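You operate a simulated robot arm through the tools that you are given. There is no shell and no other tool. Be economical: measure what you need, move in short steps, check, and stop when the job is done.

You run a simulated two-armed robot. Do the job below in one go: nothing can be reset, and whatever is moved stays where it is left.

TASK
Take the orange scoop paddle and leave it on the grey board. Put the oil can on the right end of the ink bench away on the top shelf of unit two. Put the yellow note pad on the left end of the ink bench away on the low shelf of the jog table. Turn the zone dial to 2. Open the glass door, take the tin from the collect shelf of the outgoing cabinet and put it on the red cover and shut the door again. Take the teal pad and put it on top of the orange filter. Any order will do. Set down upright: oil can, yellow note pad, teal pad.

It is judged by the outcome, as a careful person would: the job done as asked, and still so three seconds after it is handed in. It fails if anything else is knocked over, pushed out of place, dropped, spilled or broken. Lids that push on must go on centred and level and be pressed home; caps that screw on are set level and turned clockwise until they are tight.

THE ROBOT
Two 7-joint arms with three-finger grippers on one trunk, on a base that drives. Base frame: it is fixed to the floor where the robot stands at the start and does not move with it; the origin is under the middle of the robot, x ahead of it, y to its left, z up; the surface under the hand at the start is at about z = 0.9. Units: m, degrees, N and s.
The left shoulder is at the start at [0.041, 0.154, 1.012], the right one opposite. With the tool pointing down near the work surface each hand reaches from about 0.1 to 0.6 m from the robot's upright axis, wherever it stands, measured 20 degrees to its own side. Places, roughly: glass door [0.5, 3.1, 1]; grey board (32x26x1 cm) [-2.3, 1.2, 1]; low shelf of the jog table [0.6, -7.2, 0.2]; oil can [0.75, -1.25, 1]; orange filter (6x6x11 cm) [-2.4, -0.1, 1]; orange scoop paddle (17x6x3 cm) [0.5, 0.2, 0.9]; red cover [-2.75, 4, 1]; teal pad (5x5x7 cm) [-2.2, 0, 1]; tin [0.75, 3, 1.25]; top shelf of unit two (18x59 cm) [-4.06, -3.48, 0.78]; yellow note pad (11x4x8 cm) [0.5, 0.8, 0.9]; zone dial [0.5, 1.4, 0.9]. Payload 2.69 kg a hand.
Tool frame (each hand has its own): the origin (TCP) lies between the finger pads and is the grasp point; the fingertips stand 0.029 m ahead of it; z points along the fingers, y is the line along which they close. Largest opening 0.12 m; the body of the gripper starts 0.078 m behind the TCP.
Orientation is told as [roll, pitch, yaw] about the base's x, y, z axes, in that order, counted from this pose: with the fingers straight down and closing along the base's y, the tool's x points along the base's -x, its y along +y and its z along -z.

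THE INTERFACE
- The arms move only by the tool step_arm. It takes "left_deltas", "right_deltas" or both (then of equal length, played together; a hand with none holds still); each is a list of rows, each an object of numbers (a shift or turn left out is 0, a gripper value left out holds the last): "x", "y", "z": the shift along the tool's x, y, z in m; "wx", "wy", "wz": the turn, a rotation vector about the tool's x, y, z in degrees; "hand": the opening, from 0 (shut) to 1 (fully open). In form: [{"x": .., "y": .., "z": .., "wx": .., "wy": .., "wz": .., "hand": ..}, ...]. A call has 1 to 20 rows; each row is the pose to reach, as a shift and turn from the pose commanded when the call began, along the tool's axes at that moment. A row lasts 0.2 s, in which the tool goes at most 0.05 m and 8.6 degrees; a call with a longer step from one row to the next is refused whole, and so is a gripper value outside its range. Where a pose cannot be reached the arm comes as near as it can. A force on the tool above 40 N (or 10 N above the force at the start of the call, whichever is more), or a blocked arm, ends the call early, and 0.2 s more pass. The fingers move at their own pace and stop on an object; they squeeze with about 22 N. The grip force told is the motor's: it shows also when the fingers shut on nothing. Time passes only in rows, and 0.2 s behind the last, so rows that repeat a pose let the fingers close. The reply holds the time, the measured pose of the TCP, the force on the tool along the base axes, the opening and the grip force, in the units named above and with some noise, with the torque about the TCP (base axes, N m) and any sound that the robot's microphone picked up, and new pictures: "pictures" is both (left out), scene, wrist or none (wrist: the cameras of the hands that moved).
- Cameras (640 x 400 px; columns grow to the right, rows downward): "scene" is now at [0.1411, 0.0476, 1.1932]; the picture's right is [0.52, -0.85, 0.00], its down [-0.23, -0.14, -0.96] and it looks along [0.82, 0.50, -0.27] (base axes); focal length 238 px, centre (320, 200). "left" rides on the left gripper at [0.063, 0, -0.104] in its tool frame; the picture's right is [-0.01, 1.00, 0.00], its down [-0.83, 0.00, -0.56] and it looks along [-0.56, 0.00, 0.83] (tool axes); focal length 275 px, centre (320, 200). "right" rides on the right gripper at [0.063, 0, -0.104] in its tool frame; the picture's right is [0.00, 1.00, 0.00], its down [-0.83, 0.00, -0.56] and it looks along [-0.56, 0.00, 0.83] (tool axes); focal length 275 px, centre (320, 200). There is no depth. A picture from a camera that has moved, and an enlarged one, comes with that camera's place and axes in the base frame and with its lens.
- move_column(by): slides the trunk up (or, below 0, down) by that many m; the arms and the scene camera ride with it, the base frame stays. It gives what a move gives, with no picture.
- base_move(legs): drives the robot by 1 to 6 legs, each [ahead, left, turn to the left] in m, m and degrees, along the robot's own axes; the way and the turn of a leg run together, so that a leg with both is an arc; at most 1.5 m and 180 degrees a leg. The arms and the cameras ride along, it lands a little off, and it stops where it bumps. It gives what a move gives, and a new picture of the scene camera.
- pan_tilt(pan, tilt): turns the head with the scene camera to pan (to the left, within 80 degrees either way) and tilt (down, from -29 to 69), counted from straight ahead of the robot. It gives what a move gives, and a new picture of the scene camera.
- enlarge(camera, box): a new picture of the part [left, top, right, bottom] of that camera's present view, enlarged. No time passes.
- close_job(): hands the job in; it is judged then, once.

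Work in short steps. Places have to be worked out from the pictures, the camera data and where the tool is seen: move nearer, look again, correct. Check each grasp and each placing, and mend what went wrong. You have 196 turns and 260 pictures in all, those below and enlarged ones among them. Open the grippers and draw the arms clear of the work before you hand the job in, unless the task says otherwise; then end with one line.

The tools are called after ">>>" as a command line: name --argument value ..., lists and objects as JSON in quotes. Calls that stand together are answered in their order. step_arm: Moves the arms, as the interface text tells. Its arguments: {"type":"object","properties":{"left_deltas":{"type":"array","items":{"type":"object","properties":{"x":{"type":"number"},"y":{"type":"number"},"z":{"type":"number"},"wx":{"type":"number"},"wy":{"type":"number"},"wz":{"type":"number"},"hand":{"type":"number"}}}},"right_deltas":{"type":"array","items":{"type":"object","properties":{"x":{"type":"number"},"y":{"type":"number"},"z":{"type":"number"},"wx":{"type":"number"},"wy":{"type":"number"},"wz":{"type":"number"},"hand":{"type":"number"}}}},"pictures":{"type":"string","enum":["both","scene","wrist","none"]}},"required":[]} The other tools are called the same way: move_column (by) slides the trunk up or down; base_move (legs) drives the base; pan_tilt (pan, tilt) turns the head that bears the scene camera; enlarge (camera, box) takes an enlarged picture of a part of a camera's view; close_job () hands the job in.

At the start:

```text
clock: 0.0
left_position: [0.335, 0.3657, 1.1583]
left_tcp_rot: [0.1, 0.0, 0.1]
left_ft_force: [-0.4, -0.2, 0.5]
left_torque: [-0.03, -0.01, 0.0]
left_finger_gap: 0.1199
left_grip_force: 0.1
right_position: [0.3431, 0.002, 1.1002]
right_tcp_rot: [0.0, -0.1, -0.1]
right_ft_force: [-0.6, 0.1, -0.1]
right_torque: [-0.01, -0.02, 0.03]
right_finger_gap: 0.1197
right_grip_force: 0.1
trunk travel left (down, up): [-0.379, 0.059]
robot x, y, heading: [-0.0, 0.0004, 0.3]
head pan, tilt: [31.2, 15.8]
```

scene: 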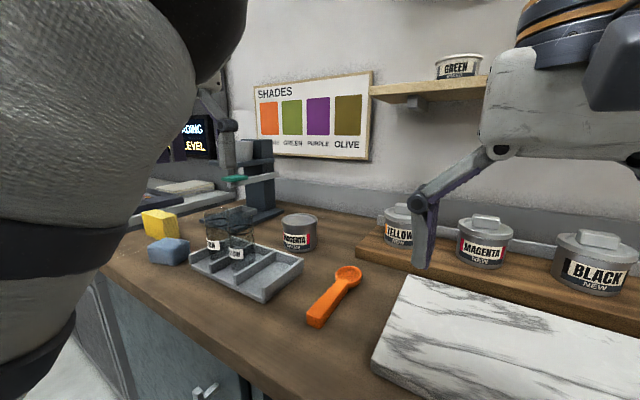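
right: 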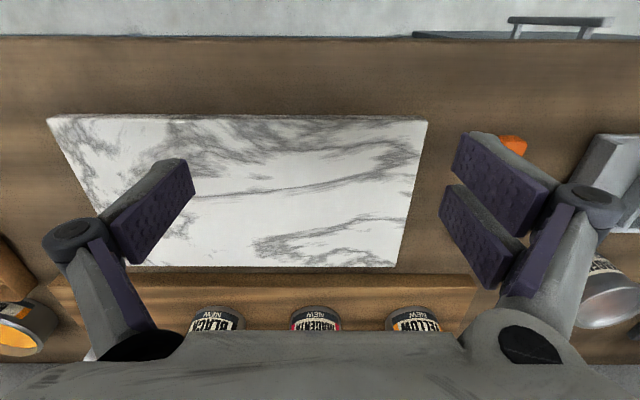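
left: 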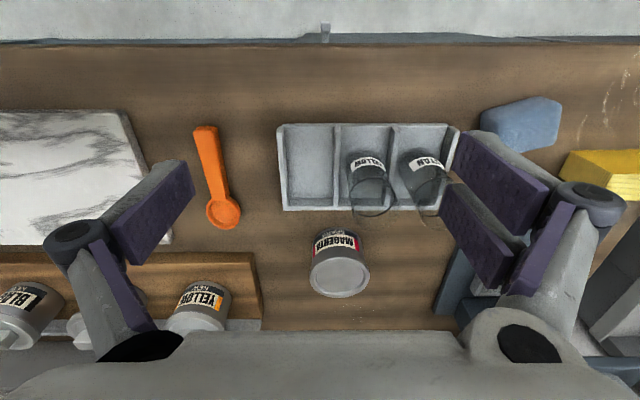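

The scoop's handle lies along x at about (0.45, 0.212), clear of the slab (edge at y≈0.12) and the tray (y≈0.32). I'll bring the left hand above it.

>>> step_arm --left_deltas '[{"x": -0.016, "y": -0.022, "z": 0.026, "hand": 0.5}, {"x": -0.033, "y": -0.044, "z": 0.052}, {"x": -0.05, "y": -0.066, "z": 0.078}, {"x": -0.066, "y": -0.088, "z": 0.104}, {"x": -0.082, "y": -0.11, "z": 0.13}, {"x": -0.098, "y": -0.132, "z": 0.156}, {"x": -0.11, "y": -0.154, "z": 0.178}, {"x": -0.11, "y": -0.154, "z": 0.178}]' --pictures "wrist"

>>> pan_tilt --pan 80 --tilt 15

```text
clock: 1.8
left_position: [0.4541, 0.2153, 0.9789]
left_tcp_rot: [-0.1, 0.0, 0.1]
left_ft_force: [-0.6, -0.5, -0.4]
left_torque: [-0.01, 0.02, 0.01]
left_finger_gap: 0.0599
left_grip_force: 0.0
left hand out of reach, approached as far as the arm can: row 3, 4, 5, 6, 7, 8
right_position: [0.3437, -0.0001, 1.0994]
right_tcp_rot: [0.0, 0.0, 0.1]
right_ft_force: [0.4, 0.8, -0.3]
right_torque: [0.0, -0.05, 0.03]
right_finger_gap: 0.1202
right_grip_force: 0.0
trunk travel left (down, up): [-0.379, 0.059]
robot x, y, heading: [0.0038, 0.0025, -0.2]
head pan, tilt: [31.2, 15.8]
camera left: at [0.3903, 0.2162, 1.084], right [0.0, 1.0, 0.0], down [0.83, 0.0, 0.56], along [0.56, 0.0, -0.83], focal length 275 px, centre (320, 200)
```

left: 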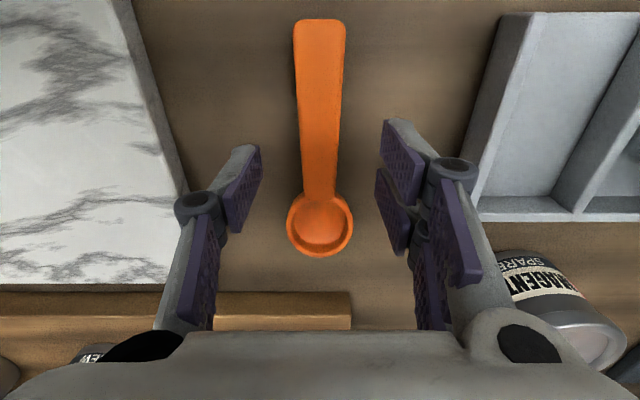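

```text
clock: 3.0
left_position: [0.4534, 0.2158, 0.9788]
left_tcp_rot: [-0.1, 0.1, 0.1]
left_ft_force: [1.0, -0.4, -0.9]
left_torque: [-0.01, 0.01, -0.01]
left_finger_gap: 0.0598
left_grip_force: 0.0
right_position: [0.3435, 0.0018, 1.1003]
right_tcp_rot: [0.0, -0.1, 0.0]
right_ft_force: [0.4, -0.4, -0.1]
right_torque: [-0.04, 0.0, -0.02]
right_finger_gap: 0.1201
right_grip_force: 0.1
trunk travel left (down, up): [-0.379, 0.059]
robot x, y, heading: [0.0006, 0.0021, 0.1]
head pan, tilt: [80.0, 15.0]
camera scene: at [0.0776, 0.0912, 1.1945], right [0.98, -0.17, 0.0], down [-0.05, -0.25, -0.97], along [0.17, 0.95, -0.26], focal length 238 px, centre (320, 200)
```

scene: 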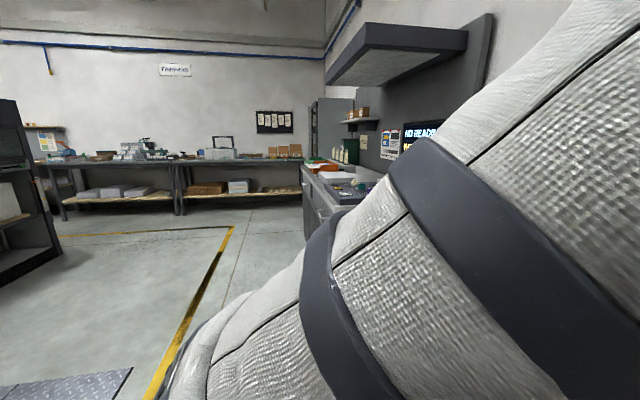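

Handle is centred under the hand (y≈0.216, x 0.395–0.505). Lower to about z=0.934 and close.

>>> step_arm --left_deltas '[{"z": 0.02}, {"z": 0.036}, {"z": 0.046}, {"z": 0.046, "hand": 0.0}, {"z": 0.046}, {"z": 0.046}]' --pictures "wrist"

```text
clock: 4.4
left_position: [0.4552, 0.2157, 0.9322]
left_tcp_rot: [0.1, 0.0, 0.1]
left_ft_force: [0.3, 0.1, -0.6]
left_torque: [-0.01, 0.05, -0.02]
left_finger_gap: 0.0245
left_grip_force: 22.2
right_position: [0.3435, 0.0011, 1.0995]
right_tcp_rot: [0.0, -0.1, 0.0]
right_ft_force: [0.5, -0.2, -0.1]
right_torque: [0.0, -0.03, 0.03]
right_finger_gap: 0.1201
right_grip_force: 0.2
trunk travel left (down, up): [-0.379, 0.059]
robot x, y, heading: [-0.0009, 0.0042, -0.0]
head pan, tilt: [80.0, 15.0]
camera left: at [0.3904, 0.2162, 1.0379], right [0.0, 1.0, 0.0], down [0.83, 0.0, 0.56], along [0.56, 0.0, -0.83], focal length 275 px, centre (320, 200)
```

left: 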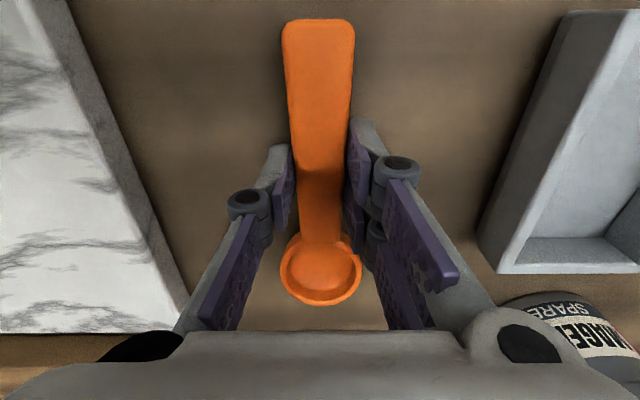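

Held (gap 0.0245, 22 N). Lift and draw back.

>>> step_arm --left_deltas '[{"z": -0.03}, {"z": -0.07}, {"z": -0.11}, {"x": 0.02, "z": -0.15}, {"x": 0.05, "y": 0.03, "z": -0.17}, {"x": 0.08, "y": 0.06, "z": -0.19}, {"x": 0.1, "y": 0.09, "z": -0.21}]' --pictures "wrist"

>>> pan_tilt --pan -60 --tilt 15

```text
clock: 6.0
left_position: [0.3566, 0.308, 1.1458]
left_tcp_rot: [-0.1, 0.0, 0.0]
left_ft_force: [-0.4, -0.4, -0.3]
left_torque: [-0.03, 0.01, -0.03]
left_finger_gap: 0.0244
left_grip_force: 22.9
left hand out of reach, approached as far as the arm can: row 4, 5, 6
right_position: [0.3433, 0.0009, 1.0993]
right_tcp_rot: [-0.1, -0.2, 0.0]
right_ft_force: [0.0, 0.7, -0.8]
right_torque: [-0.01, 0.0, 0.0]
right_finger_gap: 0.1201
right_grip_force: 0.1
trunk travel left (down, up): [-0.379, 0.059]
robot x, y, heading: [0.0042, 0.0013, -0.1]
head pan, tilt: [80.0, 15.0]
camera left: at [0.2909, 0.309, 1.2507], right [0.0, 1.0, 0.0], down [0.83, 0.0, 0.56], along [0.56, 0.0, -0.83], focal length 275 px, centre (320, 200)
```

left: 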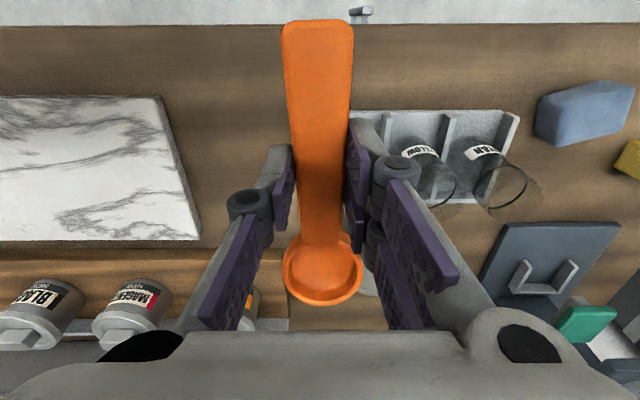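

```text
clock: 8.2
left_position: [0.3565, 0.3076, 1.1446]
left_tcp_rot: [-0.1, 0.0, 0.1]
left_ft_force: [-0.2, -0.3, -0.7]
left_torque: [0.01, 0.02, -0.02]
left_finger_gap: 0.0242
left_grip_force: 22.3
right_position: [0.3438, 0.0018, 1.0999]
right_tcp_rot: [0.0, -0.1, 0.1]
right_ft_force: [0.9, -0.4, 0.5]
right_torque: [0.01, -0.02, -0.02]
right_finger_gap: 0.1195
right_grip_force: 0.1
trunk travel left (down, up): [-0.379, 0.059]
robot x, y, heading: [0.0033, -0.0018, -0.2]
head pan, tilt: [-60.0, 15.0]
camera scene: at [0.1081, -0.0816, 1.1945], right [-0.87, -0.5, 0.0], down [-0.13, 0.22, -0.97], along [0.48, -0.84, -0.26], focal length 238 px, centre (320, 200)
```

scene: 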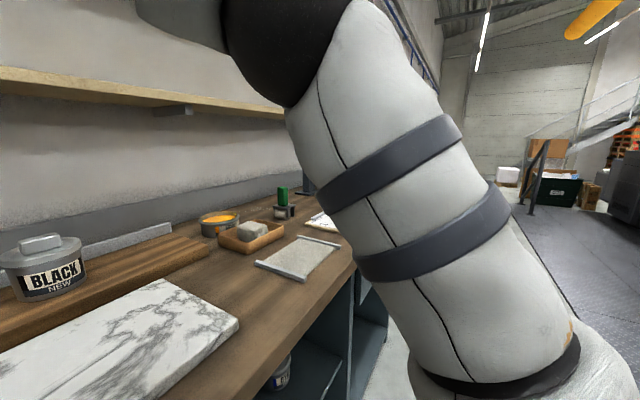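

Now back away from the bench and turn round to see the table behind.

>>> pan_tilt --pan 0 --tilt 15

>>> base_move --legs '[[-0.5, 0, 0], [0, 0, 175]]'

```text
clock: 9.5
left_position: [0.355, 0.3086, 1.145]
left_tcp_rot: [0.0, 0.0, 0.1]
left_ft_force: [0.0, -1.0, -0.5]
left_torque: [0.0, 0.03, 0.01]
left_finger_gap: 0.0245
left_grip_force: 21.6
right_position: [0.3438, 0.0005, 1.0993]
right_tcp_rot: [0.0, -0.1, 0.0]
right_ft_force: [-0.1, 0.4, -0.5]
right_torque: [0.0, 0.01, -0.01]
right_finger_gap: 0.1203
right_grip_force: 0.1
trunk travel left (down, up): [-0.379, 0.059]
robot x, y, heading: [-0.0024, -0.0006, -0.0]
head pan, tilt: [0.0, 15.0]
camera scene: at [0.1547, -0.0009, 1.1945], right [0.0, -1.0, 0.0], down [-0.26, 0.0, -0.97], along [0.97, 0.0, -0.26], focal length 238 px, centre (320, 200)
```

scene: 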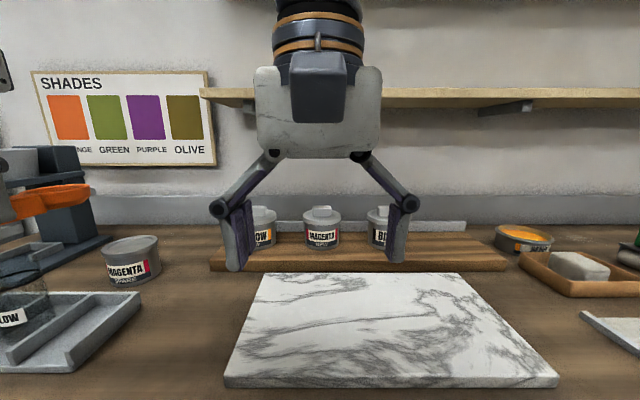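

```text
clock: 19.6
left_position: [-0.8911, -0.2655, 1.146]
left_tcp_rot: [0.0, 0.0, 174.0]
left_ft_force: [0.0, 1.0, 0.1]
left_torque: [0.02, 0.0, 0.02]
left_finger_gap: 0.0247
left_grip_force: 22.0
right_position: [-0.846, 0.0372, 1.0994]
right_tcp_rot: [0.1, -0.1, 173.8]
right_ft_force: [-1.2, -0.1, -0.1]
right_torque: [0.0, 0.01, -0.02]
right_finger_gap: 0.1202
right_grip_force: 0.1
trunk travel left (down, up): [-0.379, 0.059]
robot x, y, heading: [-0.5045, 0.0013, 173.8]
head pan, tilt: [0.0, 15.0]
camera scene: at [-0.6572, 0.0171, 1.1945], right [0.11, 0.99, 0.0], down [0.26, -0.03, -0.97], along [-0.96, 0.1, -0.26], focal length 238 px, centre (320, 200)
```

scene: 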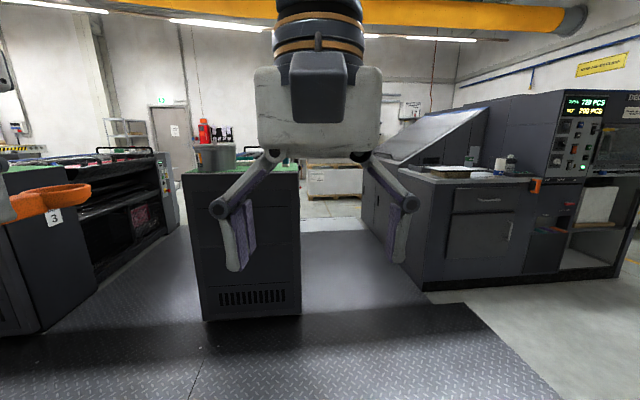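

The desk with the board seems to be at the right, its front near x≈-2.2. Drive to stand before it.

>>> base_move --legs '[[0, 0, 6.2], [0, -1.35, 0], [0.95, 0, 0]]'

>>> pan_tilt --pan 0 --tilt 35

```text
clock: 35.2
left_position: [-1.8005, 1.0448, 1.1448]
left_tcp_rot: [0.0, -0.1, -179.5]
left_ft_force: [0.3, 0.3, -0.4]
left_torque: [-0.02, -0.04, 0.02]
left_finger_gap: 0.0243
left_grip_force: 21.7
right_position: [-1.79, 1.3517, 1.1003]
right_tcp_rot: [-0.1, -0.1, -179.8]
right_ft_force: [-0.9, 0.2, 0.5]
right_torque: [-0.01, -0.03, 0.01]
right_finger_gap: 0.12
right_grip_force: 0.1
trunk travel left (down, up): [-0.379, 0.059]
robot x, y, heading: [-1.4445, 1.3522, -179.9]
head pan, tilt: [0.0, 15.0]
camera scene: at [-1.6011, 1.3534, 1.1945], right [-0.01, 1.0, 0.0], down [0.26, 0.0, -0.97], along [-0.97, -0.01, -0.26], focal length 238 px, centre (320, 200)
```

scene: 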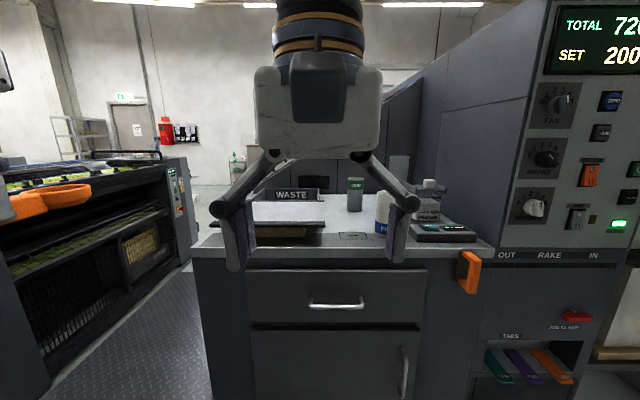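

```text
clock: 36.1
left_position: [-1.7995, 1.0444, 1.146]
left_tcp_rot: [0.0, 0.0, -179.6]
left_ft_force: [-0.4, -1.3, -0.9]
left_torque: [-0.03, -0.02, 0.01]
left_finger_gap: 0.0245
left_grip_force: 21.6
right_position: [-1.7907, 1.351, 1.1006]
right_tcp_rot: [0.1, -0.2, -179.6]
right_ft_force: [-1.0, -0.3, -0.4]
right_torque: [-0.04, 0.02, 0.01]
right_finger_gap: 0.1199
right_grip_force: 0.1
trunk travel left (down, up): [-0.379, 0.059]
robot x, y, heading: [-1.4447, 1.3563, -179.8]
head pan, tilt: [0.0, 35.0]
camera scene: at [-1.5955, 1.3534, 1.1626], right [-0.01, 1.0, 0.0], down [0.57, 0.0, -0.82], along [-0.82, -0.01, -0.57], focal length 238 px, centre (320, 200)
```

scene: 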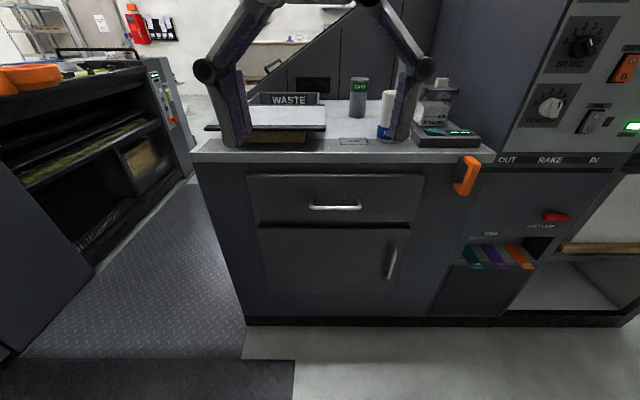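

The board looks to be near the left front of the desk, behind my right fingers. I'll raise the trunk and lift the right hand out of the way, then look at it.

>>> step_arm --right_deltas '[{"x": 0.02, "y": -0.02, "z": -0.02}, {"x": 0.04, "y": -0.05, "z": -0.04}, {"x": 0.06, "y": -0.08, "z": -0.06}, {"x": 0.08, "y": -0.11, "z": -0.08}, {"x": 0.09, "y": -0.14, "z": -0.1}]' --pictures "none"

>>> move_column --by 0.055

>>> base_move --legs '[[0.25, 0, 0]]'

```text
clock: 36.9
left_position: [-1.8006, 1.0455, 1.1453]
left_tcp_rot: [0.0, 0.0, -179.6]
left_ft_force: [0.0, -0.3, -0.9]
left_torque: [0.0, -0.05, -0.02]
left_finger_gap: 0.0244
left_grip_force: 21.8
right_position: [-1.7404, 1.4233, 1.1507]
right_tcp_rot: [-0.2, -0.2, 179.1]
right_ft_force: [-23.2, -9.2, -8.2]
right_torque: [1.19, -2.03, -1.07]
right_finger_gap: 0.1202
right_grip_force: 0.1
trunk travel left (down, up): [-0.379, 0.059]
robot x, y, heading: [-1.4476, 1.3563, -179.7]
head pan, tilt: [0.0, 35.0]
stopped in row 3 (right hand): the force on the tool passed its limit at 53 N (the readings are from after the stop); the commanded pose is now the measured one
```

```text
clock: 37.8
left_position: [-1.802, 1.0448, 1.1993]
left_tcp_rot: [0.0, 0.1, -179.6]
left_ft_force: [-0.6, -0.1, -1.2]
left_torque: [-0.02, -0.07, -0.02]
left_finger_gap: 0.0245
left_grip_force: 22.1
right_position: [-1.7395, 1.4238, 1.2054]
right_tcp_rot: [-0.1, 0.0, 179.4]
right_ft_force: [-0.6, -0.4, 0.3]
right_torque: [-0.01, -0.06, -0.02]
right_finger_gap: 0.1197
right_grip_force: 0.2
trunk travel left (down, up): [-0.434, 0.004]
robot x, y, heading: [-1.4448, 1.3531, -179.8]
head pan, tilt: [0.0, 35.0]
```

```text
clock: 39.6
left_position: [-2.0497, 1.0427, 1.2013]
left_tcp_rot: [0.1, 0.0, -179.6]
left_ft_force: [-0.2, -1.0, -1.1]
left_torque: [0.01, -0.04, -0.04]
left_finger_gap: 0.0241
left_grip_force: 21.9
right_position: [-1.9885, 1.4216, 1.2066]
right_tcp_rot: [-0.1, -0.1, 179.5]
right_ft_force: [-0.6, 0.0, 0.8]
right_torque: [0.02, -0.01, 0.01]
right_finger_gap: 0.1197
right_grip_force: 0.1
trunk travel left (down, up): [-0.434, 0.004]
robot x, y, heading: [-1.6943, 1.3474, -179.5]
head pan, tilt: [0.0, 35.0]
camera scene: at [-1.7902, 1.3521, 1.2252], right [-0.01, 1.0, 0.0], down [0.57, 0.0, -0.82], along [-0.82, -0.01, -0.57], focal length 238 px, centre (320, 200)
```

scene: 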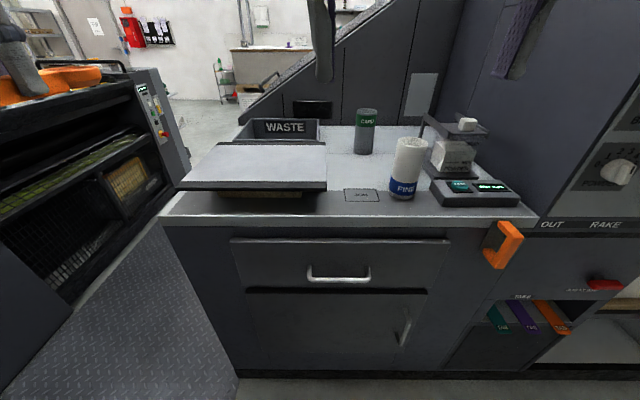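

The right hand's stop was likely against the head; it's clear now. The board appears to be the raised light plate on the left of the desk; move closer and look with the left wrist camera.

>>> base_move --legs '[[0.1, 0.05, 0]]'

>>> step_arm --left_deltas '[{"y": -0.04}, {"y": -0.08}, {"x": -0.03, "y": -0.1}, {"x": -0.03, "y": -0.1}]' --pictures "wrist"

```text
clock: 40.8
left_position: [-2.1486, 0.9929, 1.2006]
left_tcp_rot: [0.0, 0.0, -179.6]
left_ft_force: [0.0, -0.8, -0.3]
left_torque: [-0.01, 0.01, -0.01]
left_finger_gap: 0.0246
left_grip_force: 21.7
right_position: [-2.0864, 1.3711, 1.2054]
right_tcp_rot: [-0.1, -0.2, 179.5]
right_ft_force: [0.2, -0.1, -0.1]
right_torque: [0.0, 0.0, 0.02]
right_finger_gap: 0.12
right_grip_force: 0.1
trunk travel left (down, up): [-0.434, 0.004]
robot x, y, heading: [-1.795, 1.3025, -179.7]
head pan, tilt: [0.0, 35.0]
camera scene: at [-1.8886, 1.3011, 1.2252], right [-0.01, 1.0, 0.0], down [0.57, 0.0, -0.82], along [-0.82, -0.01, -0.57], focal length 238 px, centre (320, 200)
```

scene: 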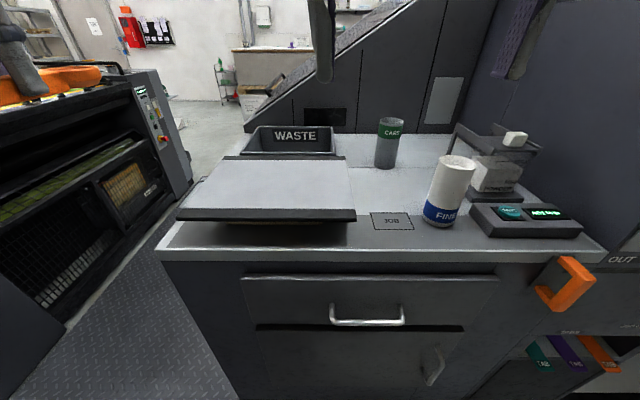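

```text
clock: 41.8
left_position: [-2.1777, 1.0928, 1.2013]
left_tcp_rot: [0.0, -0.1, -179.7]
left_ft_force: [-0.2, -0.4, -0.5]
left_torque: [0.0, 0.02, 0.01]
left_finger_gap: 0.0242
left_grip_force: 21.7
right_position: [-2.086, 1.3708, 1.2064]
right_tcp_rot: [0.0, -0.3, 179.6]
right_ft_force: [0.4, -0.2, 0.6]
right_torque: [-0.01, 0.02, -0.01]
right_finger_gap: 0.1201
right_grip_force: 0.0
trunk travel left (down, up): [-0.434, 0.004]
robot x, y, heading: [-1.7944, 1.3032, -179.8]
head pan, tilt: [0.0, 35.0]
camera left: at [-2.1162, 1.0943, 1.3058], right [0.0, -1.0, 0.0], down [-0.83, 0.0, 0.56], along [-0.56, 0.0, -0.83], focal length 275 px, centre (320, 200)
```

left: 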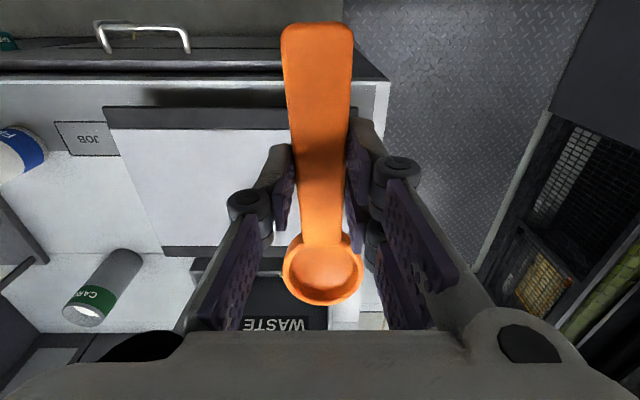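

Board top works out at z≈0.953, x −2.21..−2.47, y 1.045..1.365. Move the scoop over its middle, to z≈1.02.

>>> step_arm --left_deltas '[{"x": -0.03, "y": -0.028, "z": 0.02}, {"x": -0.06, "y": -0.056, "z": 0.04}, {"x": -0.09, "y": -0.084, "z": 0.06}, {"x": -0.12, "y": -0.105, "z": 0.08}, {"x": -0.14, "y": -0.112, "z": 0.11}, {"x": -0.14, "y": -0.112, "z": 0.15}, {"x": -0.14, "y": -0.112, "z": 0.18}]' --pictures "wrist"

```text
clock: 43.4
left_position: [-2.3202, 1.2044, 1.02]
left_tcp_rot: [0.1, -0.1, -179.5]
left_ft_force: [0.2, -0.1, -1.6]
left_torque: [0.0, -0.01, -0.01]
left_finger_gap: 0.0243
left_grip_force: 22.3
left hand out of reach, approached as far as the arm can: row 4, 5, 6
right_position: [-2.087, 1.3719, 1.2063]
right_tcp_rot: [-0.1, -0.2, 179.5]
right_ft_force: [1.1, 0.2, -1.0]
right_torque: [0.0, 0.01, 0.01]
right_finger_gap: 0.12
right_grip_force: 0.0
trunk travel left (down, up): [-0.434, 0.004]
robot x, y, heading: [-1.7926, 1.3022, -179.4]
head pan, tilt: [0.0, 35.0]
camera left: at [-2.2575, 1.2055, 1.1247], right [0.0, -1.0, 0.0], down [-0.83, 0.0, 0.56], along [-0.56, 0.0, -0.83], focal length 275 px, centre (320, 200)
```

left: 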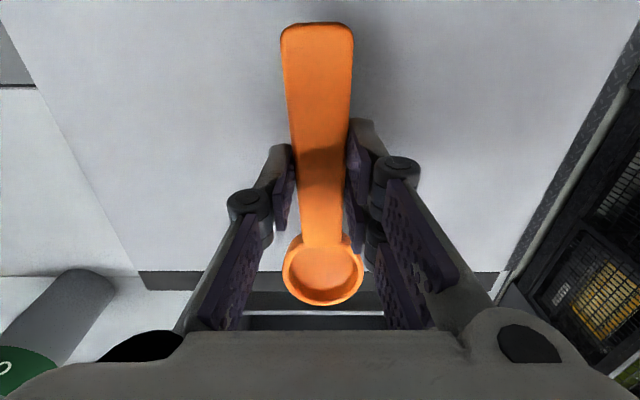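

Centred; shift 2 cm nearer and lower until contact.

>>> step_arm --left_deltas '[{"x": 0.015, "z": 0.01}, {"x": 0.015, "z": 0.02}, {"x": 0.015, "z": 0.027}, {"x": 0.015, "z": 0.031}, {"x": 0.015, "z": 0.034}, {"x": 0.015, "z": 0.036}]' --pictures "wrist"

```text
clock: 44.8
left_position: [-2.3041, 1.2038, 0.9888]
left_tcp_rot: [0.0, -0.6, -179.5]
left_ft_force: [-3.0, -1.1, 37.6]
left_torque: [0.03, -0.29, -0.13]
left_finger_gap: 0.0252
left_grip_force: 21.9
right_position: [-2.083, 1.3722, 1.2096]
right_tcp_rot: [-0.2, -0.5, 179.5]
right_ft_force: [-0.1, -0.2, -0.5]
right_torque: [0.02, -0.01, 0.0]
right_finger_gap: 0.1203
right_grip_force: 0.0
trunk travel left (down, up): [-0.434, 0.004]
robot x, y, heading: [-1.7942, 1.3087, -179.6]
head pan, tilt: [0.0, 35.0]
camera left: at [-2.2403, 1.2053, 1.0937], right [0.0, -1.0, 0.0], down [-0.83, 0.0, 0.56], along [-0.56, 0.0, -0.83], focal length 275 px, centre (320, 200)
```

left: 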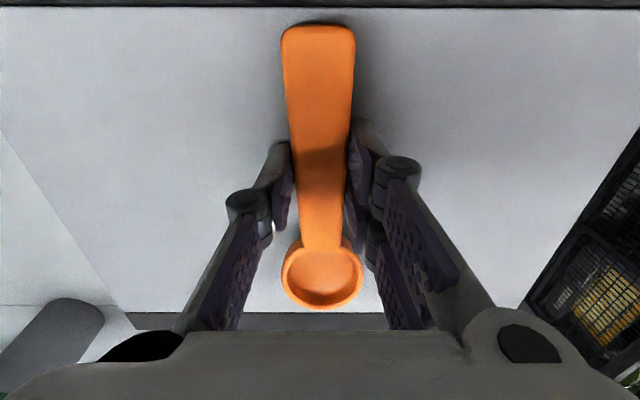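

Contact with the board (≈38 N). Ease up slightly, open partly, then rise.

>>> step_arm --left_deltas '[{"z": -0.003}, {"z": -0.004, "hand": 0.4}, {"z": -0.004, "hand": 0.45}, {"z": -0.004}, {"z": -0.03}, {"z": -0.07}, {"z": -0.12}, {"x": 0.04, "z": -0.16}, {"x": 0.08, "z": -0.18}]' --pictures "wrist"

```text
refused: row 8 steps farther than a row can; nothing moved
```

>>> step_arm --left_deltas '[{"z": -0.003}, {"z": -0.004, "hand": 0.4}, {"z": -0.004, "hand": 0.45}, {"z": -0.004}, {"z": -0.03}, {"z": -0.07}, {"z": -0.11}, {"x": 0.03, "z": -0.14}, {"x": 0.06, "z": -0.17}, {"x": 0.09, "z": -0.19}]' --pictures "wrist"

```text
clock: 47.0
left_position: [-2.2132, 1.2047, 1.1753]
left_tcp_rot: [0.0, -0.1, -179.6]
left_ft_force: [-0.7, -0.4, 0.1]
left_torque: [0.0, 0.04, 0.0]
left_finger_gap: 0.0539
left_grip_force: 0.1
left hand out of reach, approached as far as the arm can: row 7
right_position: [-2.0856, 1.3721, 1.2062]
right_tcp_rot: [0.0, -0.3, 179.4]
right_ft_force: [-0.7, -0.8, 0.2]
right_torque: [-0.01, 0.0, 0.04]
right_finger_gap: 0.1201
right_grip_force: 0.1
trunk travel left (down, up): [-0.434, 0.004]
robot x, y, heading: [-1.7933, 1.3006, -179.7]
head pan, tilt: [0.0, 35.0]
camera left: at [-2.1511, 1.2053, 1.2807], right [0.0, -1.0, 0.0], down [-0.83, 0.0, 0.56], along [-0.56, 0.0, -0.83], focal length 275 px, centre (320, 200)
```

left: 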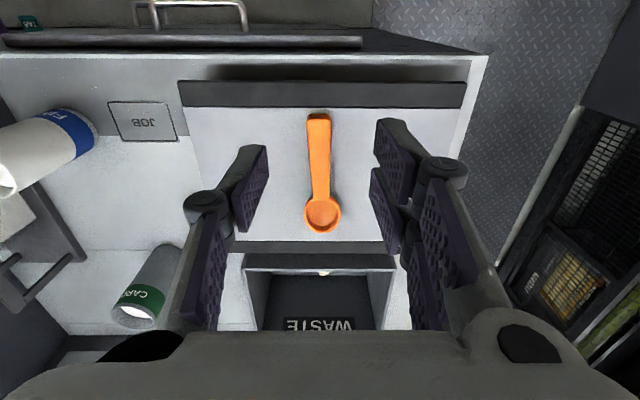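

Scoop rests on the board. Now back off and shift along to the cart with the teal pad and filter.

>>> base_move --legs '[[-0.25, 0, 0], [0, 1.12, 0]]'

```text
clock: 57.3
left_position: [-1.9567, 0.0884, 1.176]
left_tcp_rot: [0.0, 0.0, -179.6]
left_ft_force: [-0.6, 0.0, -0.4]
left_torque: [-0.01, -0.02, 0.01]
left_finger_gap: 0.054
left_grip_force: 0.1
right_position: [-1.8304, 0.2545, 1.2068]
right_tcp_rot: [-0.1, -0.2, 179.6]
right_ft_force: [0.0, 0.2, 0.2]
right_torque: [0.02, -0.01, 0.01]
right_finger_gap: 0.1201
right_grip_force: 0.0
trunk travel left (down, up): [-0.434, 0.004]
robot x, y, heading: [-1.5381, 0.189, -179.8]
head pan, tilt: [0.0, 35.0]
camera scene: at [-1.6318, 0.1864, 1.2251], right [-0.01, 1.0, 0.0], down [0.57, 0.0, -0.82], along [-0.82, -0.01, -0.57], focal length 238 px, centre (320, 200)
```

scene: 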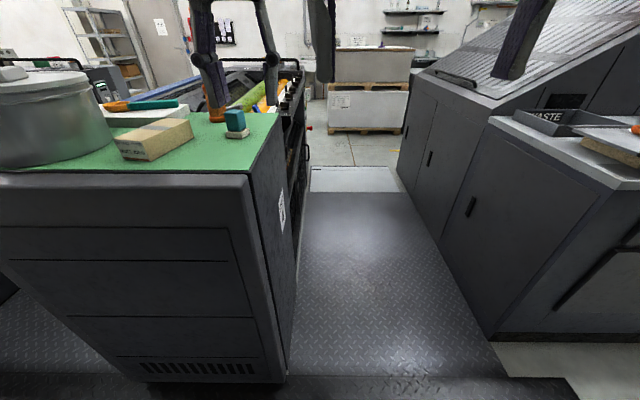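

The table top appears to be at z≈1.0, with the pad near (-2.23,-0.04) and filter near (-2.4,-0.15). They're best reached from the cart's side aisle; drive round and face -y.

>>> base_move --legs '[[0, -0.4, 0], [0, 0, 90], [0, -0.73, 0]]'

```text
clock: 70.3
left_position: [-2.1772, 0.1694, 1.1757]
left_tcp_rot: [-0.1, 0.0, -90.6]
left_ft_force: [1.0, -0.6, 0.2]
left_torque: [0.01, 0.0, -0.03]
left_finger_gap: 0.0543
left_grip_force: 0.0
right_position: [-2.3404, 0.2986, 1.2066]
right_tcp_rot: [-0.1, -0.2, -91.6]
right_ft_force: [0.7, -1.2, 0.2]
right_torque: [0.01, 0.0, -0.01]
right_finger_gap: 0.1199
right_grip_force: 0.0
trunk travel left (down, up): [-0.434, 0.004]
robot x, y, heading: [-2.269, 0.589, -90.9]
head pan, tilt: [0.0, 35.0]
camera scene: at [-2.2678, 0.4955, 1.2251], right [-1.0, 0.01, 0.0], down [0.01, 0.57, -0.82], along [-0.01, -0.82, -0.57], focal length 238 px, centre (320, 200)
```

scene: 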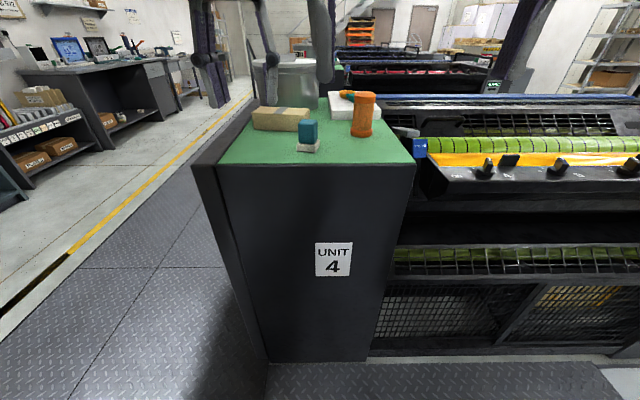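

Good view of both. Zoom in on the pad and filter.

>>> enlarge --camera "scene" --box '[220, 70, 430, 200]'

```text
3.05 times, centred on (325, 135) of scene
camera zoom: at [-2.2678, 0.4955, 1.2251], right [-1.0, 0.01, 0.0], down [0.01, 0.57, -0.82], along [-0.01, -0.82, -0.57], focal length 724 px, centre (305, 398)
```

zoom: 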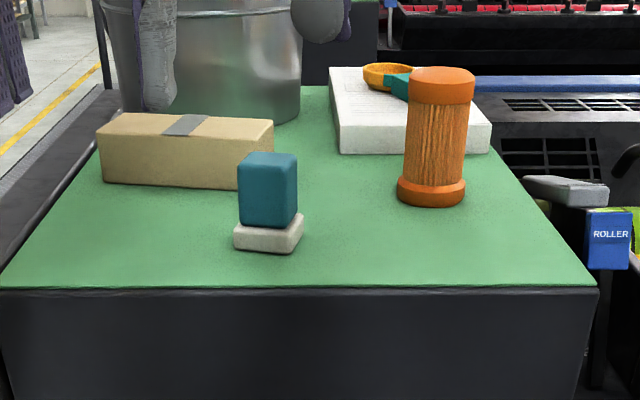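

Drive 0.2 m closer and view with the right wrist camera.

>>> base_move --legs '[[0.2, 0, 0.9]]'

>>> step_arm --right_deltas '[{"y": 0.01}, {"y": 0.02}]' --pictures "wrist"

```text
clock: 71.9
left_position: [-2.1712, -0.0304, 1.1758]
left_tcp_rot: [0.0, 0.0, -89.8]
left_ft_force: [0.0, -0.3, 0.1]
left_torque: [0.04, 0.02, -0.01]
left_finger_gap: 0.054
left_grip_force: 0.0
right_position: [-2.3382, 0.0966, 1.2074]
right_tcp_rot: [-0.1, -0.2, -90.6]
right_ft_force: [-0.2, -0.9, -1.7]
right_torque: [0.06, 0.02, 0.0]
right_finger_gap: 0.1198
right_grip_force: 0.0
trunk travel left (down, up): [-0.434, 0.004]
robot x, y, heading: [-2.2676, 0.3908, -89.7]
head pan, tilt: [0.0, 35.0]
camera scene: at [-2.2672, 0.2937, 1.2252], right [-1.0, 0.0, 0.0], down [0.0, 0.57, -0.82], along [0.0, -0.82, -0.57], focal length 238 px, centre (320, 200)
```

scene: 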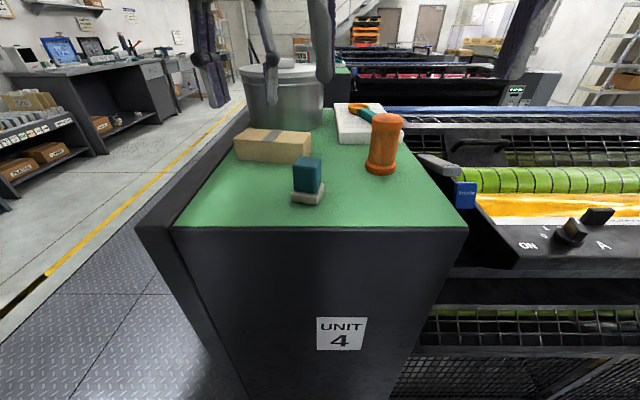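

```text
clock: 72.5
left_position: [-2.17, -0.0319, 1.1738]
left_tcp_rot: [0.0, 0.0, -89.8]
left_ft_force: [-0.1, 1.0, -1.4]
left_torque: [-0.01, -0.02, 0.0]
left_finger_gap: 0.0541
left_grip_force: 0.2
right_position: [-2.3168, 0.0961, 1.2071]
right_tcp_rot: [-0.1, -0.3, -90.9]
right_ft_force: [-0.1, -0.3, 0.6]
right_torque: [0.01, -0.02, 0.01]
right_finger_gap: 0.1199
right_grip_force: 0.0
trunk travel left (down, up): [-0.434, 0.004]
robot x, y, heading: [-2.27, 0.3877, -89.8]
head pan, tilt: [0.0, 35.0]
camera right: at [-2.3156, 0.1601, 1.3099], right [1.0, -0.01, 0.0], down [-0.01, -0.83, 0.56], along [-0.01, -0.56, -0.83], focal length 275 px, centre (320, 200)
```

right: 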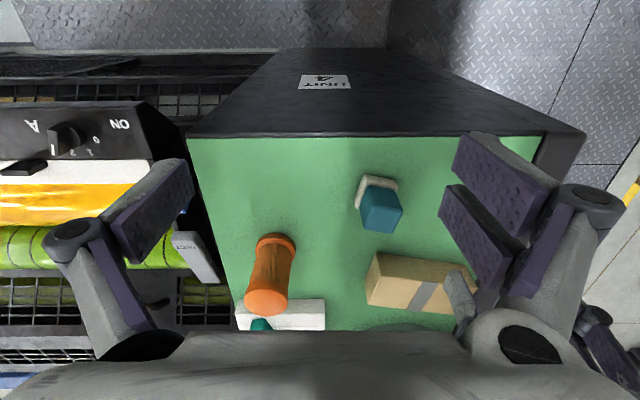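

Triangulated: table top z≈1.004; pad centre ≈(-2.246,-0.035), its top ≈1.075; filter ≈(-2.38,-0.12), top ≈1.11. Move the left hand aside, shift the base 5 cm left, and bring the right hand over the pad.

>>> step_arm --left_deltas '[{"x": 0.03, "y": 0.03}, {"x": 0.06, "y": 0.06}, {"x": 0.09, "y": 0.09}, {"x": 0.12, "y": 0.12}, {"x": 0.14, "y": 0.15}]' --pictures "none"

>>> base_move --legs '[[0, 0.05, 0]]'

>>> step_arm --right_deltas '[{"x": -0.03, "y": 0.005, "z": 0.01, "hand": 0.65}, {"x": -0.06, "y": 0.01, "z": 0.03}, {"x": -0.09, "y": 0.015, "z": 0.05}, {"x": -0.11, "y": 0.02, "z": 0.07}, {"x": -0.128, "y": 0.02, "z": 0.09}, {"x": -0.128, "y": 0.02, "z": 0.09}]' --pictures "wrist"

```text
clock: 73.7
left_position: [-2.0198, 0.1101, 1.1758]
left_tcp_rot: [-0.1, -0.1, -89.7]
left_ft_force: [-0.1, 0.6, -0.5]
left_torque: [0.0, -0.03, -0.02]
left_finger_gap: 0.0541
left_grip_force: 0.1
right_position: [-2.3175, 0.097, 1.2061]
right_tcp_rot: [-0.1, -0.2, -90.7]
right_ft_force: [-0.7, -1.2, 0.2]
right_torque: [-0.03, 0.01, 0.02]
right_finger_gap: 0.1201
right_grip_force: 0.1
trunk travel left (down, up): [-0.434, 0.004]
robot x, y, heading: [-2.2658, 0.3862, -89.8]
head pan, tilt: [0.0, 35.0]
```

```text
clock: 74.8
left_position: [-1.971, 0.1093, 1.1759]
left_tcp_rot: [0.0, 0.0, -89.7]
left_ft_force: [-0.3, 1.1, 0.0]
left_torque: [0.01, 0.01, 0.03]
left_finger_gap: 0.054
left_grip_force: 0.0
right_position: [-2.2687, 0.0969, 1.2064]
right_tcp_rot: [-0.1, -0.2, -90.7]
right_ft_force: [0.8, 0.7, 0.7]
right_torque: [-0.02, 0.01, 0.0]
right_finger_gap: 0.1202
right_grip_force: 0.0
trunk travel left (down, up): [-0.434, 0.004]
robot x, y, heading: [-2.2163, 0.3885, -89.8]
head pan, tilt: [0.0, 35.0]
camera scene: at [-2.2172, 0.2942, 1.2251], right [-1.0, 0.0, 0.0], down [0.0, 0.57, -0.82], along [0.0, -0.82, -0.57], focal length 238 px, centre (320, 200)
```

scene: 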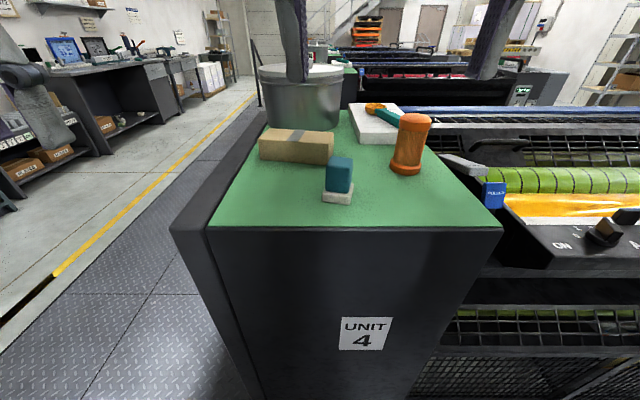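

```text
clock: 76.2
left_position: [-1.972, 0.1103, 1.1761]
left_tcp_rot: [0.0, -0.1, -89.8]
left_ft_force: [-0.1, 0.1, -0.6]
left_torque: [-0.01, 0.0, 0.03]
left_finger_gap: 0.0539
left_grip_force: 0.1
right_position: [-2.2501, -0.0314, 1.1174]
right_tcp_rot: [-0.2, -0.1, -90.7]
right_ft_force: [0.2, 0.3, -0.9]
right_torque: [-0.01, -0.04, -0.02]
right_finger_gap: 0.078
right_grip_force: 0.2
trunk travel left (down, up): [-0.434, 0.004]
robot x, y, heading: [-2.2193, 0.3881, -90.2]
head pan, tilt: [0.0, 35.0]
camera right: at [-2.248, 0.032, 1.2208], right [1.0, -0.01, 0.0], down [-0.01, -0.83, 0.56], along [-0.01, -0.56, -0.83], focal length 275 px, centre (320, 200)
```

right: 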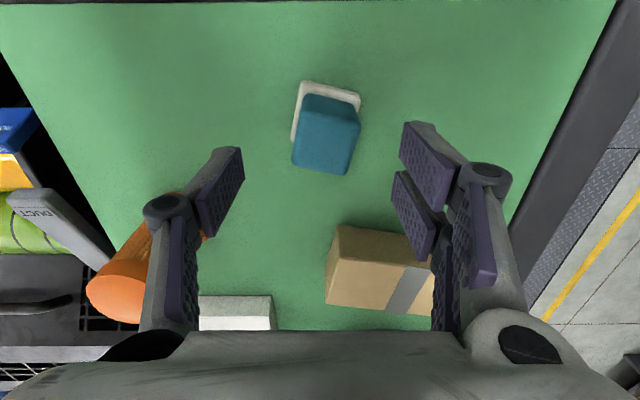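

Pad is turned about 12°; rotate to match, descend to z≈1.053 and grip the teal body.

>>> step_arm --right_deltas '[{"x": -0.003, "y": 0.004, "z": 0.01, "wz": 6}, {"x": -0.003, "y": 0.004, "z": 0.03, "wz": 12}, {"x": -0.003, "y": 0.004, "z": 0.05, "wz": 12}, {"x": -0.003, "y": 0.004, "z": 0.064, "wz": 12}, {"x": -0.003, "y": 0.004, "z": 0.064, "wz": 12, "hand": 0}, {"x": -0.003, "y": 0.004, "z": 0.064, "wz": 12}, {"x": -0.003, "y": 0.004, "z": 0.064, "wz": 12}]' --pictures "wrist"

```text
clock: 77.8
left_position: [-1.9722, 0.1103, 1.1758]
left_tcp_rot: [0.0, 0.0, -89.8]
left_ft_force: [0.0, 0.1, -0.3]
left_torque: [0.0, 0.03, -0.01]
left_finger_gap: 0.0539
left_grip_force: 0.1
right_position: [-2.2476, -0.0346, 1.0531]
right_tcp_rot: [0.0, -0.1, -102.7]
right_ft_force: [-0.6, 0.2, 1.0]
right_torque: [0.0, 0.0, -0.03]
right_finger_gap: 0.0372
right_grip_force: 21.6
trunk travel left (down, up): [-0.434, 0.004]
robot x, y, heading: [-2.2172, 0.3895, -89.9]
head pan, tilt: [0.0, 35.0]
camera right: at [-2.2315, 0.0272, 1.1568], right [0.98, -0.22, 0.0], down [-0.18, -0.81, 0.56], along [-0.12, -0.55, -0.83], focal length 275 px, centre (320, 200)
```

right: 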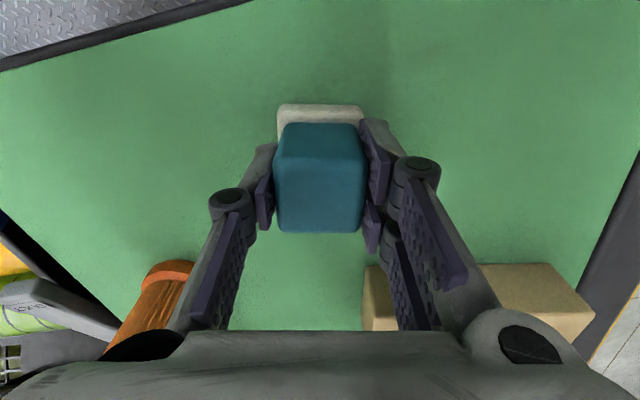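

Gripped (37 mm). Lift to z≈1.2 and turn back to square, then re-measure the filter.

>>> step_arm --right_deltas '[{"z": -0.03}, {"z": -0.07}, {"z": -0.11, "wz": -6}, {"z": -0.14, "wz": -12}, {"z": -0.15, "wz": -12}]' --pictures "both"

```text
clock: 79.0
left_position: [-1.9718, 0.1103, 1.175]
left_tcp_rot: [0.0, -0.1, -89.8]
left_ft_force: [-0.1, -0.7, -0.5]
left_torque: [-0.01, 0.01, 0.0]
left_finger_gap: 0.0538
left_grip_force: 0.1
right_position: [-2.2466, -0.0308, 1.1806]
right_tcp_rot: [0.0, -0.2, -92.7]
right_ft_force: [0.1, -0.5, -0.6]
right_torque: [0.02, -0.01, 0.03]
right_finger_gap: 0.0374
right_grip_force: 22.1
right hand out of reach, approached as far as the arm can: row 4, 5
trunk travel left (down, up): [-0.434, 0.004]
robot x, y, heading: [-2.22, 0.389, -90.0]
head pan, tilt: [0.0, 35.0]
camera scene: at [-2.2176, 0.294, 1.2251], right [-1.0, 0.0, 0.0], down [0.0, 0.57, -0.82], along [0.0, -0.82, -0.57], focal length 238 px, centre (320, 200)
camera right: at [-2.2442, 0.0328, 1.284], right [1.0, -0.04, 0.0], down [-0.03, -0.83, 0.56], along [-0.02, -0.56, -0.83], focal length 275 px, centre (320, 200)
```

scene: 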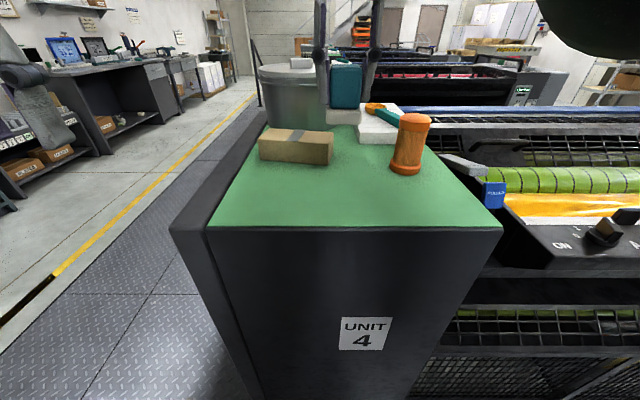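
right: 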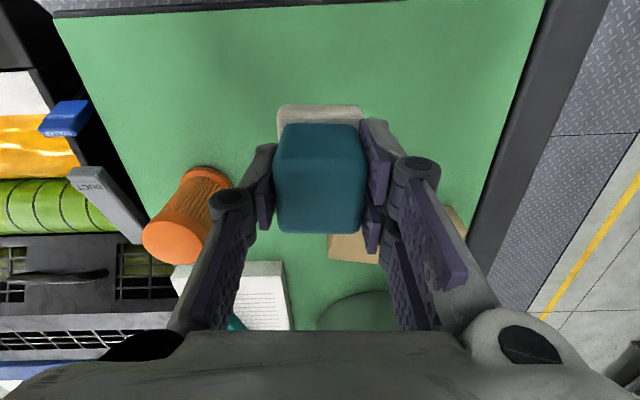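

Filter looks to be near (-2.38,-0.128). Move the pad above it at present height.

>>> step_arm --right_deltas '[{"x": -0.025, "y": -0.03, "z": -0.01}, {"x": -0.05, "y": -0.06, "z": -0.015}, {"x": -0.075, "y": -0.09, "z": -0.015}, {"x": -0.095, "y": -0.115, "z": -0.015}, {"x": -0.103, "y": -0.13, "z": -0.015}, {"x": -0.103, "y": -0.13, "z": -0.015}]' --pictures "both"

```text
clock: 80.4
left_position: [-1.9737, 0.1085, 1.1761]
left_tcp_rot: [0.1, 0.0, -89.8]
left_ft_force: [-1.0, -0.2, 0.0]
left_torque: [-0.01, -0.03, 0.0]
left_finger_gap: 0.0541
left_grip_force: 0.0
right_position: [-2.3777, -0.0765, 1.1592]
right_tcp_rot: [0.0, -0.2, -90.6]
right_ft_force: [-0.9, -0.4, -0.5]
right_torque: [0.02, -0.06, 0.03]
right_finger_gap: 0.0372
right_grip_force: 22.2
right hand out of reach, approached as far as the arm can: row 1, 2, 3, 4, 5, 6
trunk travel left (down, up): [-0.434, 0.004]
robot x, y, heading: [-2.2206, 0.3873, -89.8]
head pan, tilt: [0.0, 35.0]
camera scene: at [-2.2192, 0.2938, 1.225], right [-1.0, 0.0, 0.0], down [0.0, 0.57, -0.82], along [0.0, -0.82, -0.57], focal length 238 px, centre (320, 200)
camera right: at [-2.3775, -0.0134, 1.2636], right [1.0, -0.01, 0.0], down [-0.01, -0.83, 0.56], along [0.0, -0.56, -0.83], focal length 275 px, centre (320, 200)
```

scene: 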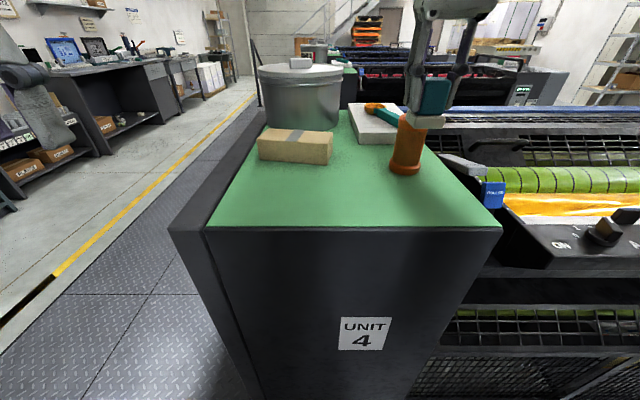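
right: 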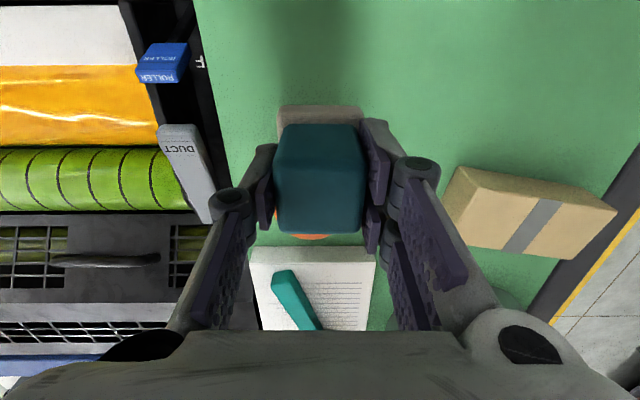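

The arm is at its reach limit and low. Draw back and up a bit, drive 5.5 cm closer, and measure again.

>>> step_arm --right_deltas '[{"x": 0.03, "y": 0.0, "z": -0.005}, {"x": 0.06, "z": -0.02}, {"x": 0.08, "z": -0.04}]' --pictures "none"

>>> base_move --legs '[[0.055, 0, 0]]'

>>> step_arm --right_deltas '[{"z": -0.01}, {"z": -0.02}, {"z": -0.02}]' --pictures "wrist"

```text
clock: 81.2
left_position: [-1.9701, 0.1101, 1.1763]
left_tcp_rot: [0.0, 0.0, -89.9]
left_ft_force: [0.8, 0.1, -0.7]
left_torque: [0.0, -0.02, -0.04]
left_finger_gap: 0.0538
left_grip_force: 0.0
right_position: [-2.377, 0.0057, 1.2]
right_tcp_rot: [0.0, -0.2, -90.7]
right_ft_force: [0.2, 0.6, -1.0]
right_torque: [-0.02, 0.03, 0.0]
right_finger_gap: 0.0371
right_grip_force: 21.7
trunk travel left (down, up): [-0.434, 0.004]
robot x, y, heading: [-2.2194, 0.39, -90.0]
head pan, tilt: [0.0, 35.0]
```

```text
clock: 82.1
left_position: [-1.9718, 0.0524, 1.1755]
left_tcp_rot: [0.0, 0.0, -89.8]
left_ft_force: [-0.5, -0.3, 0.0]
left_torque: [0.02, -0.03, -0.03]
left_finger_gap: 0.0541
left_grip_force: 0.1
right_position: [-2.3772, -0.0509, 1.2008]
right_tcp_rot: [-0.1, -0.2, -90.7]
right_ft_force: [0.5, -0.9, -0.4]
right_torque: [0.05, 0.01, 0.0]
right_finger_gap: 0.0373
right_grip_force: 21.7
trunk travel left (down, up): [-0.434, 0.004]
robot x, y, heading: [-2.2193, 0.3347, -89.8]
head pan, tilt: [0.0, 35.0]
camera scene: at [-2.2175, 0.2383, 1.2252], right [-1.0, 0.0, 0.0], down [0.0, 0.57, -0.82], along [0.0, -0.82, -0.57], focal length 238 px, centre (320, 200)
```

scene: 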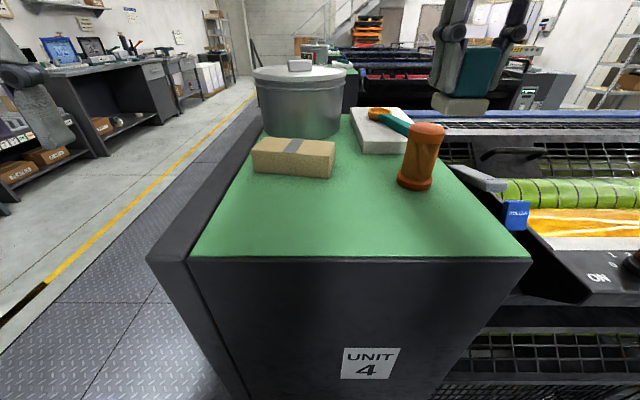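

```text
clock: 82.9
left_position: [-1.971, 0.0554, 1.1751]
left_tcp_rot: [0.0, 0.0, -89.8]
left_ft_force: [-0.3, -0.2, 0.4]
left_torque: [-0.02, 0.01, 0.01]
left_finger_gap: 0.0542
left_grip_force: 0.1
right_position: [-2.3757, -0.0497, 1.2211]
right_tcp_rot: [-0.1, -0.1, -90.7]
right_ft_force: [1.3, -0.5, -1.0]
right_torque: [0.01, 0.0, -0.04]
right_finger_gap: 0.0374
right_grip_force: 22.1
trunk travel left (down, up): [-0.434, 0.004]
robot x, y, heading: [-2.2165, 0.3321, -89.8]
head pan, tilt: [0.0, 35.0]
camera right: at [-2.3748, 0.0134, 1.3246], right [1.0, -0.01, 0.0], down [-0.01, -0.83, 0.56], along [-0.01, -0.56, -0.83], focal length 275 px, centre (320, 200)
```

right: 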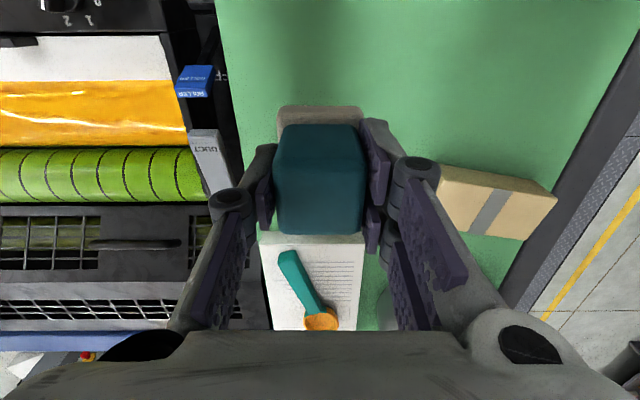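

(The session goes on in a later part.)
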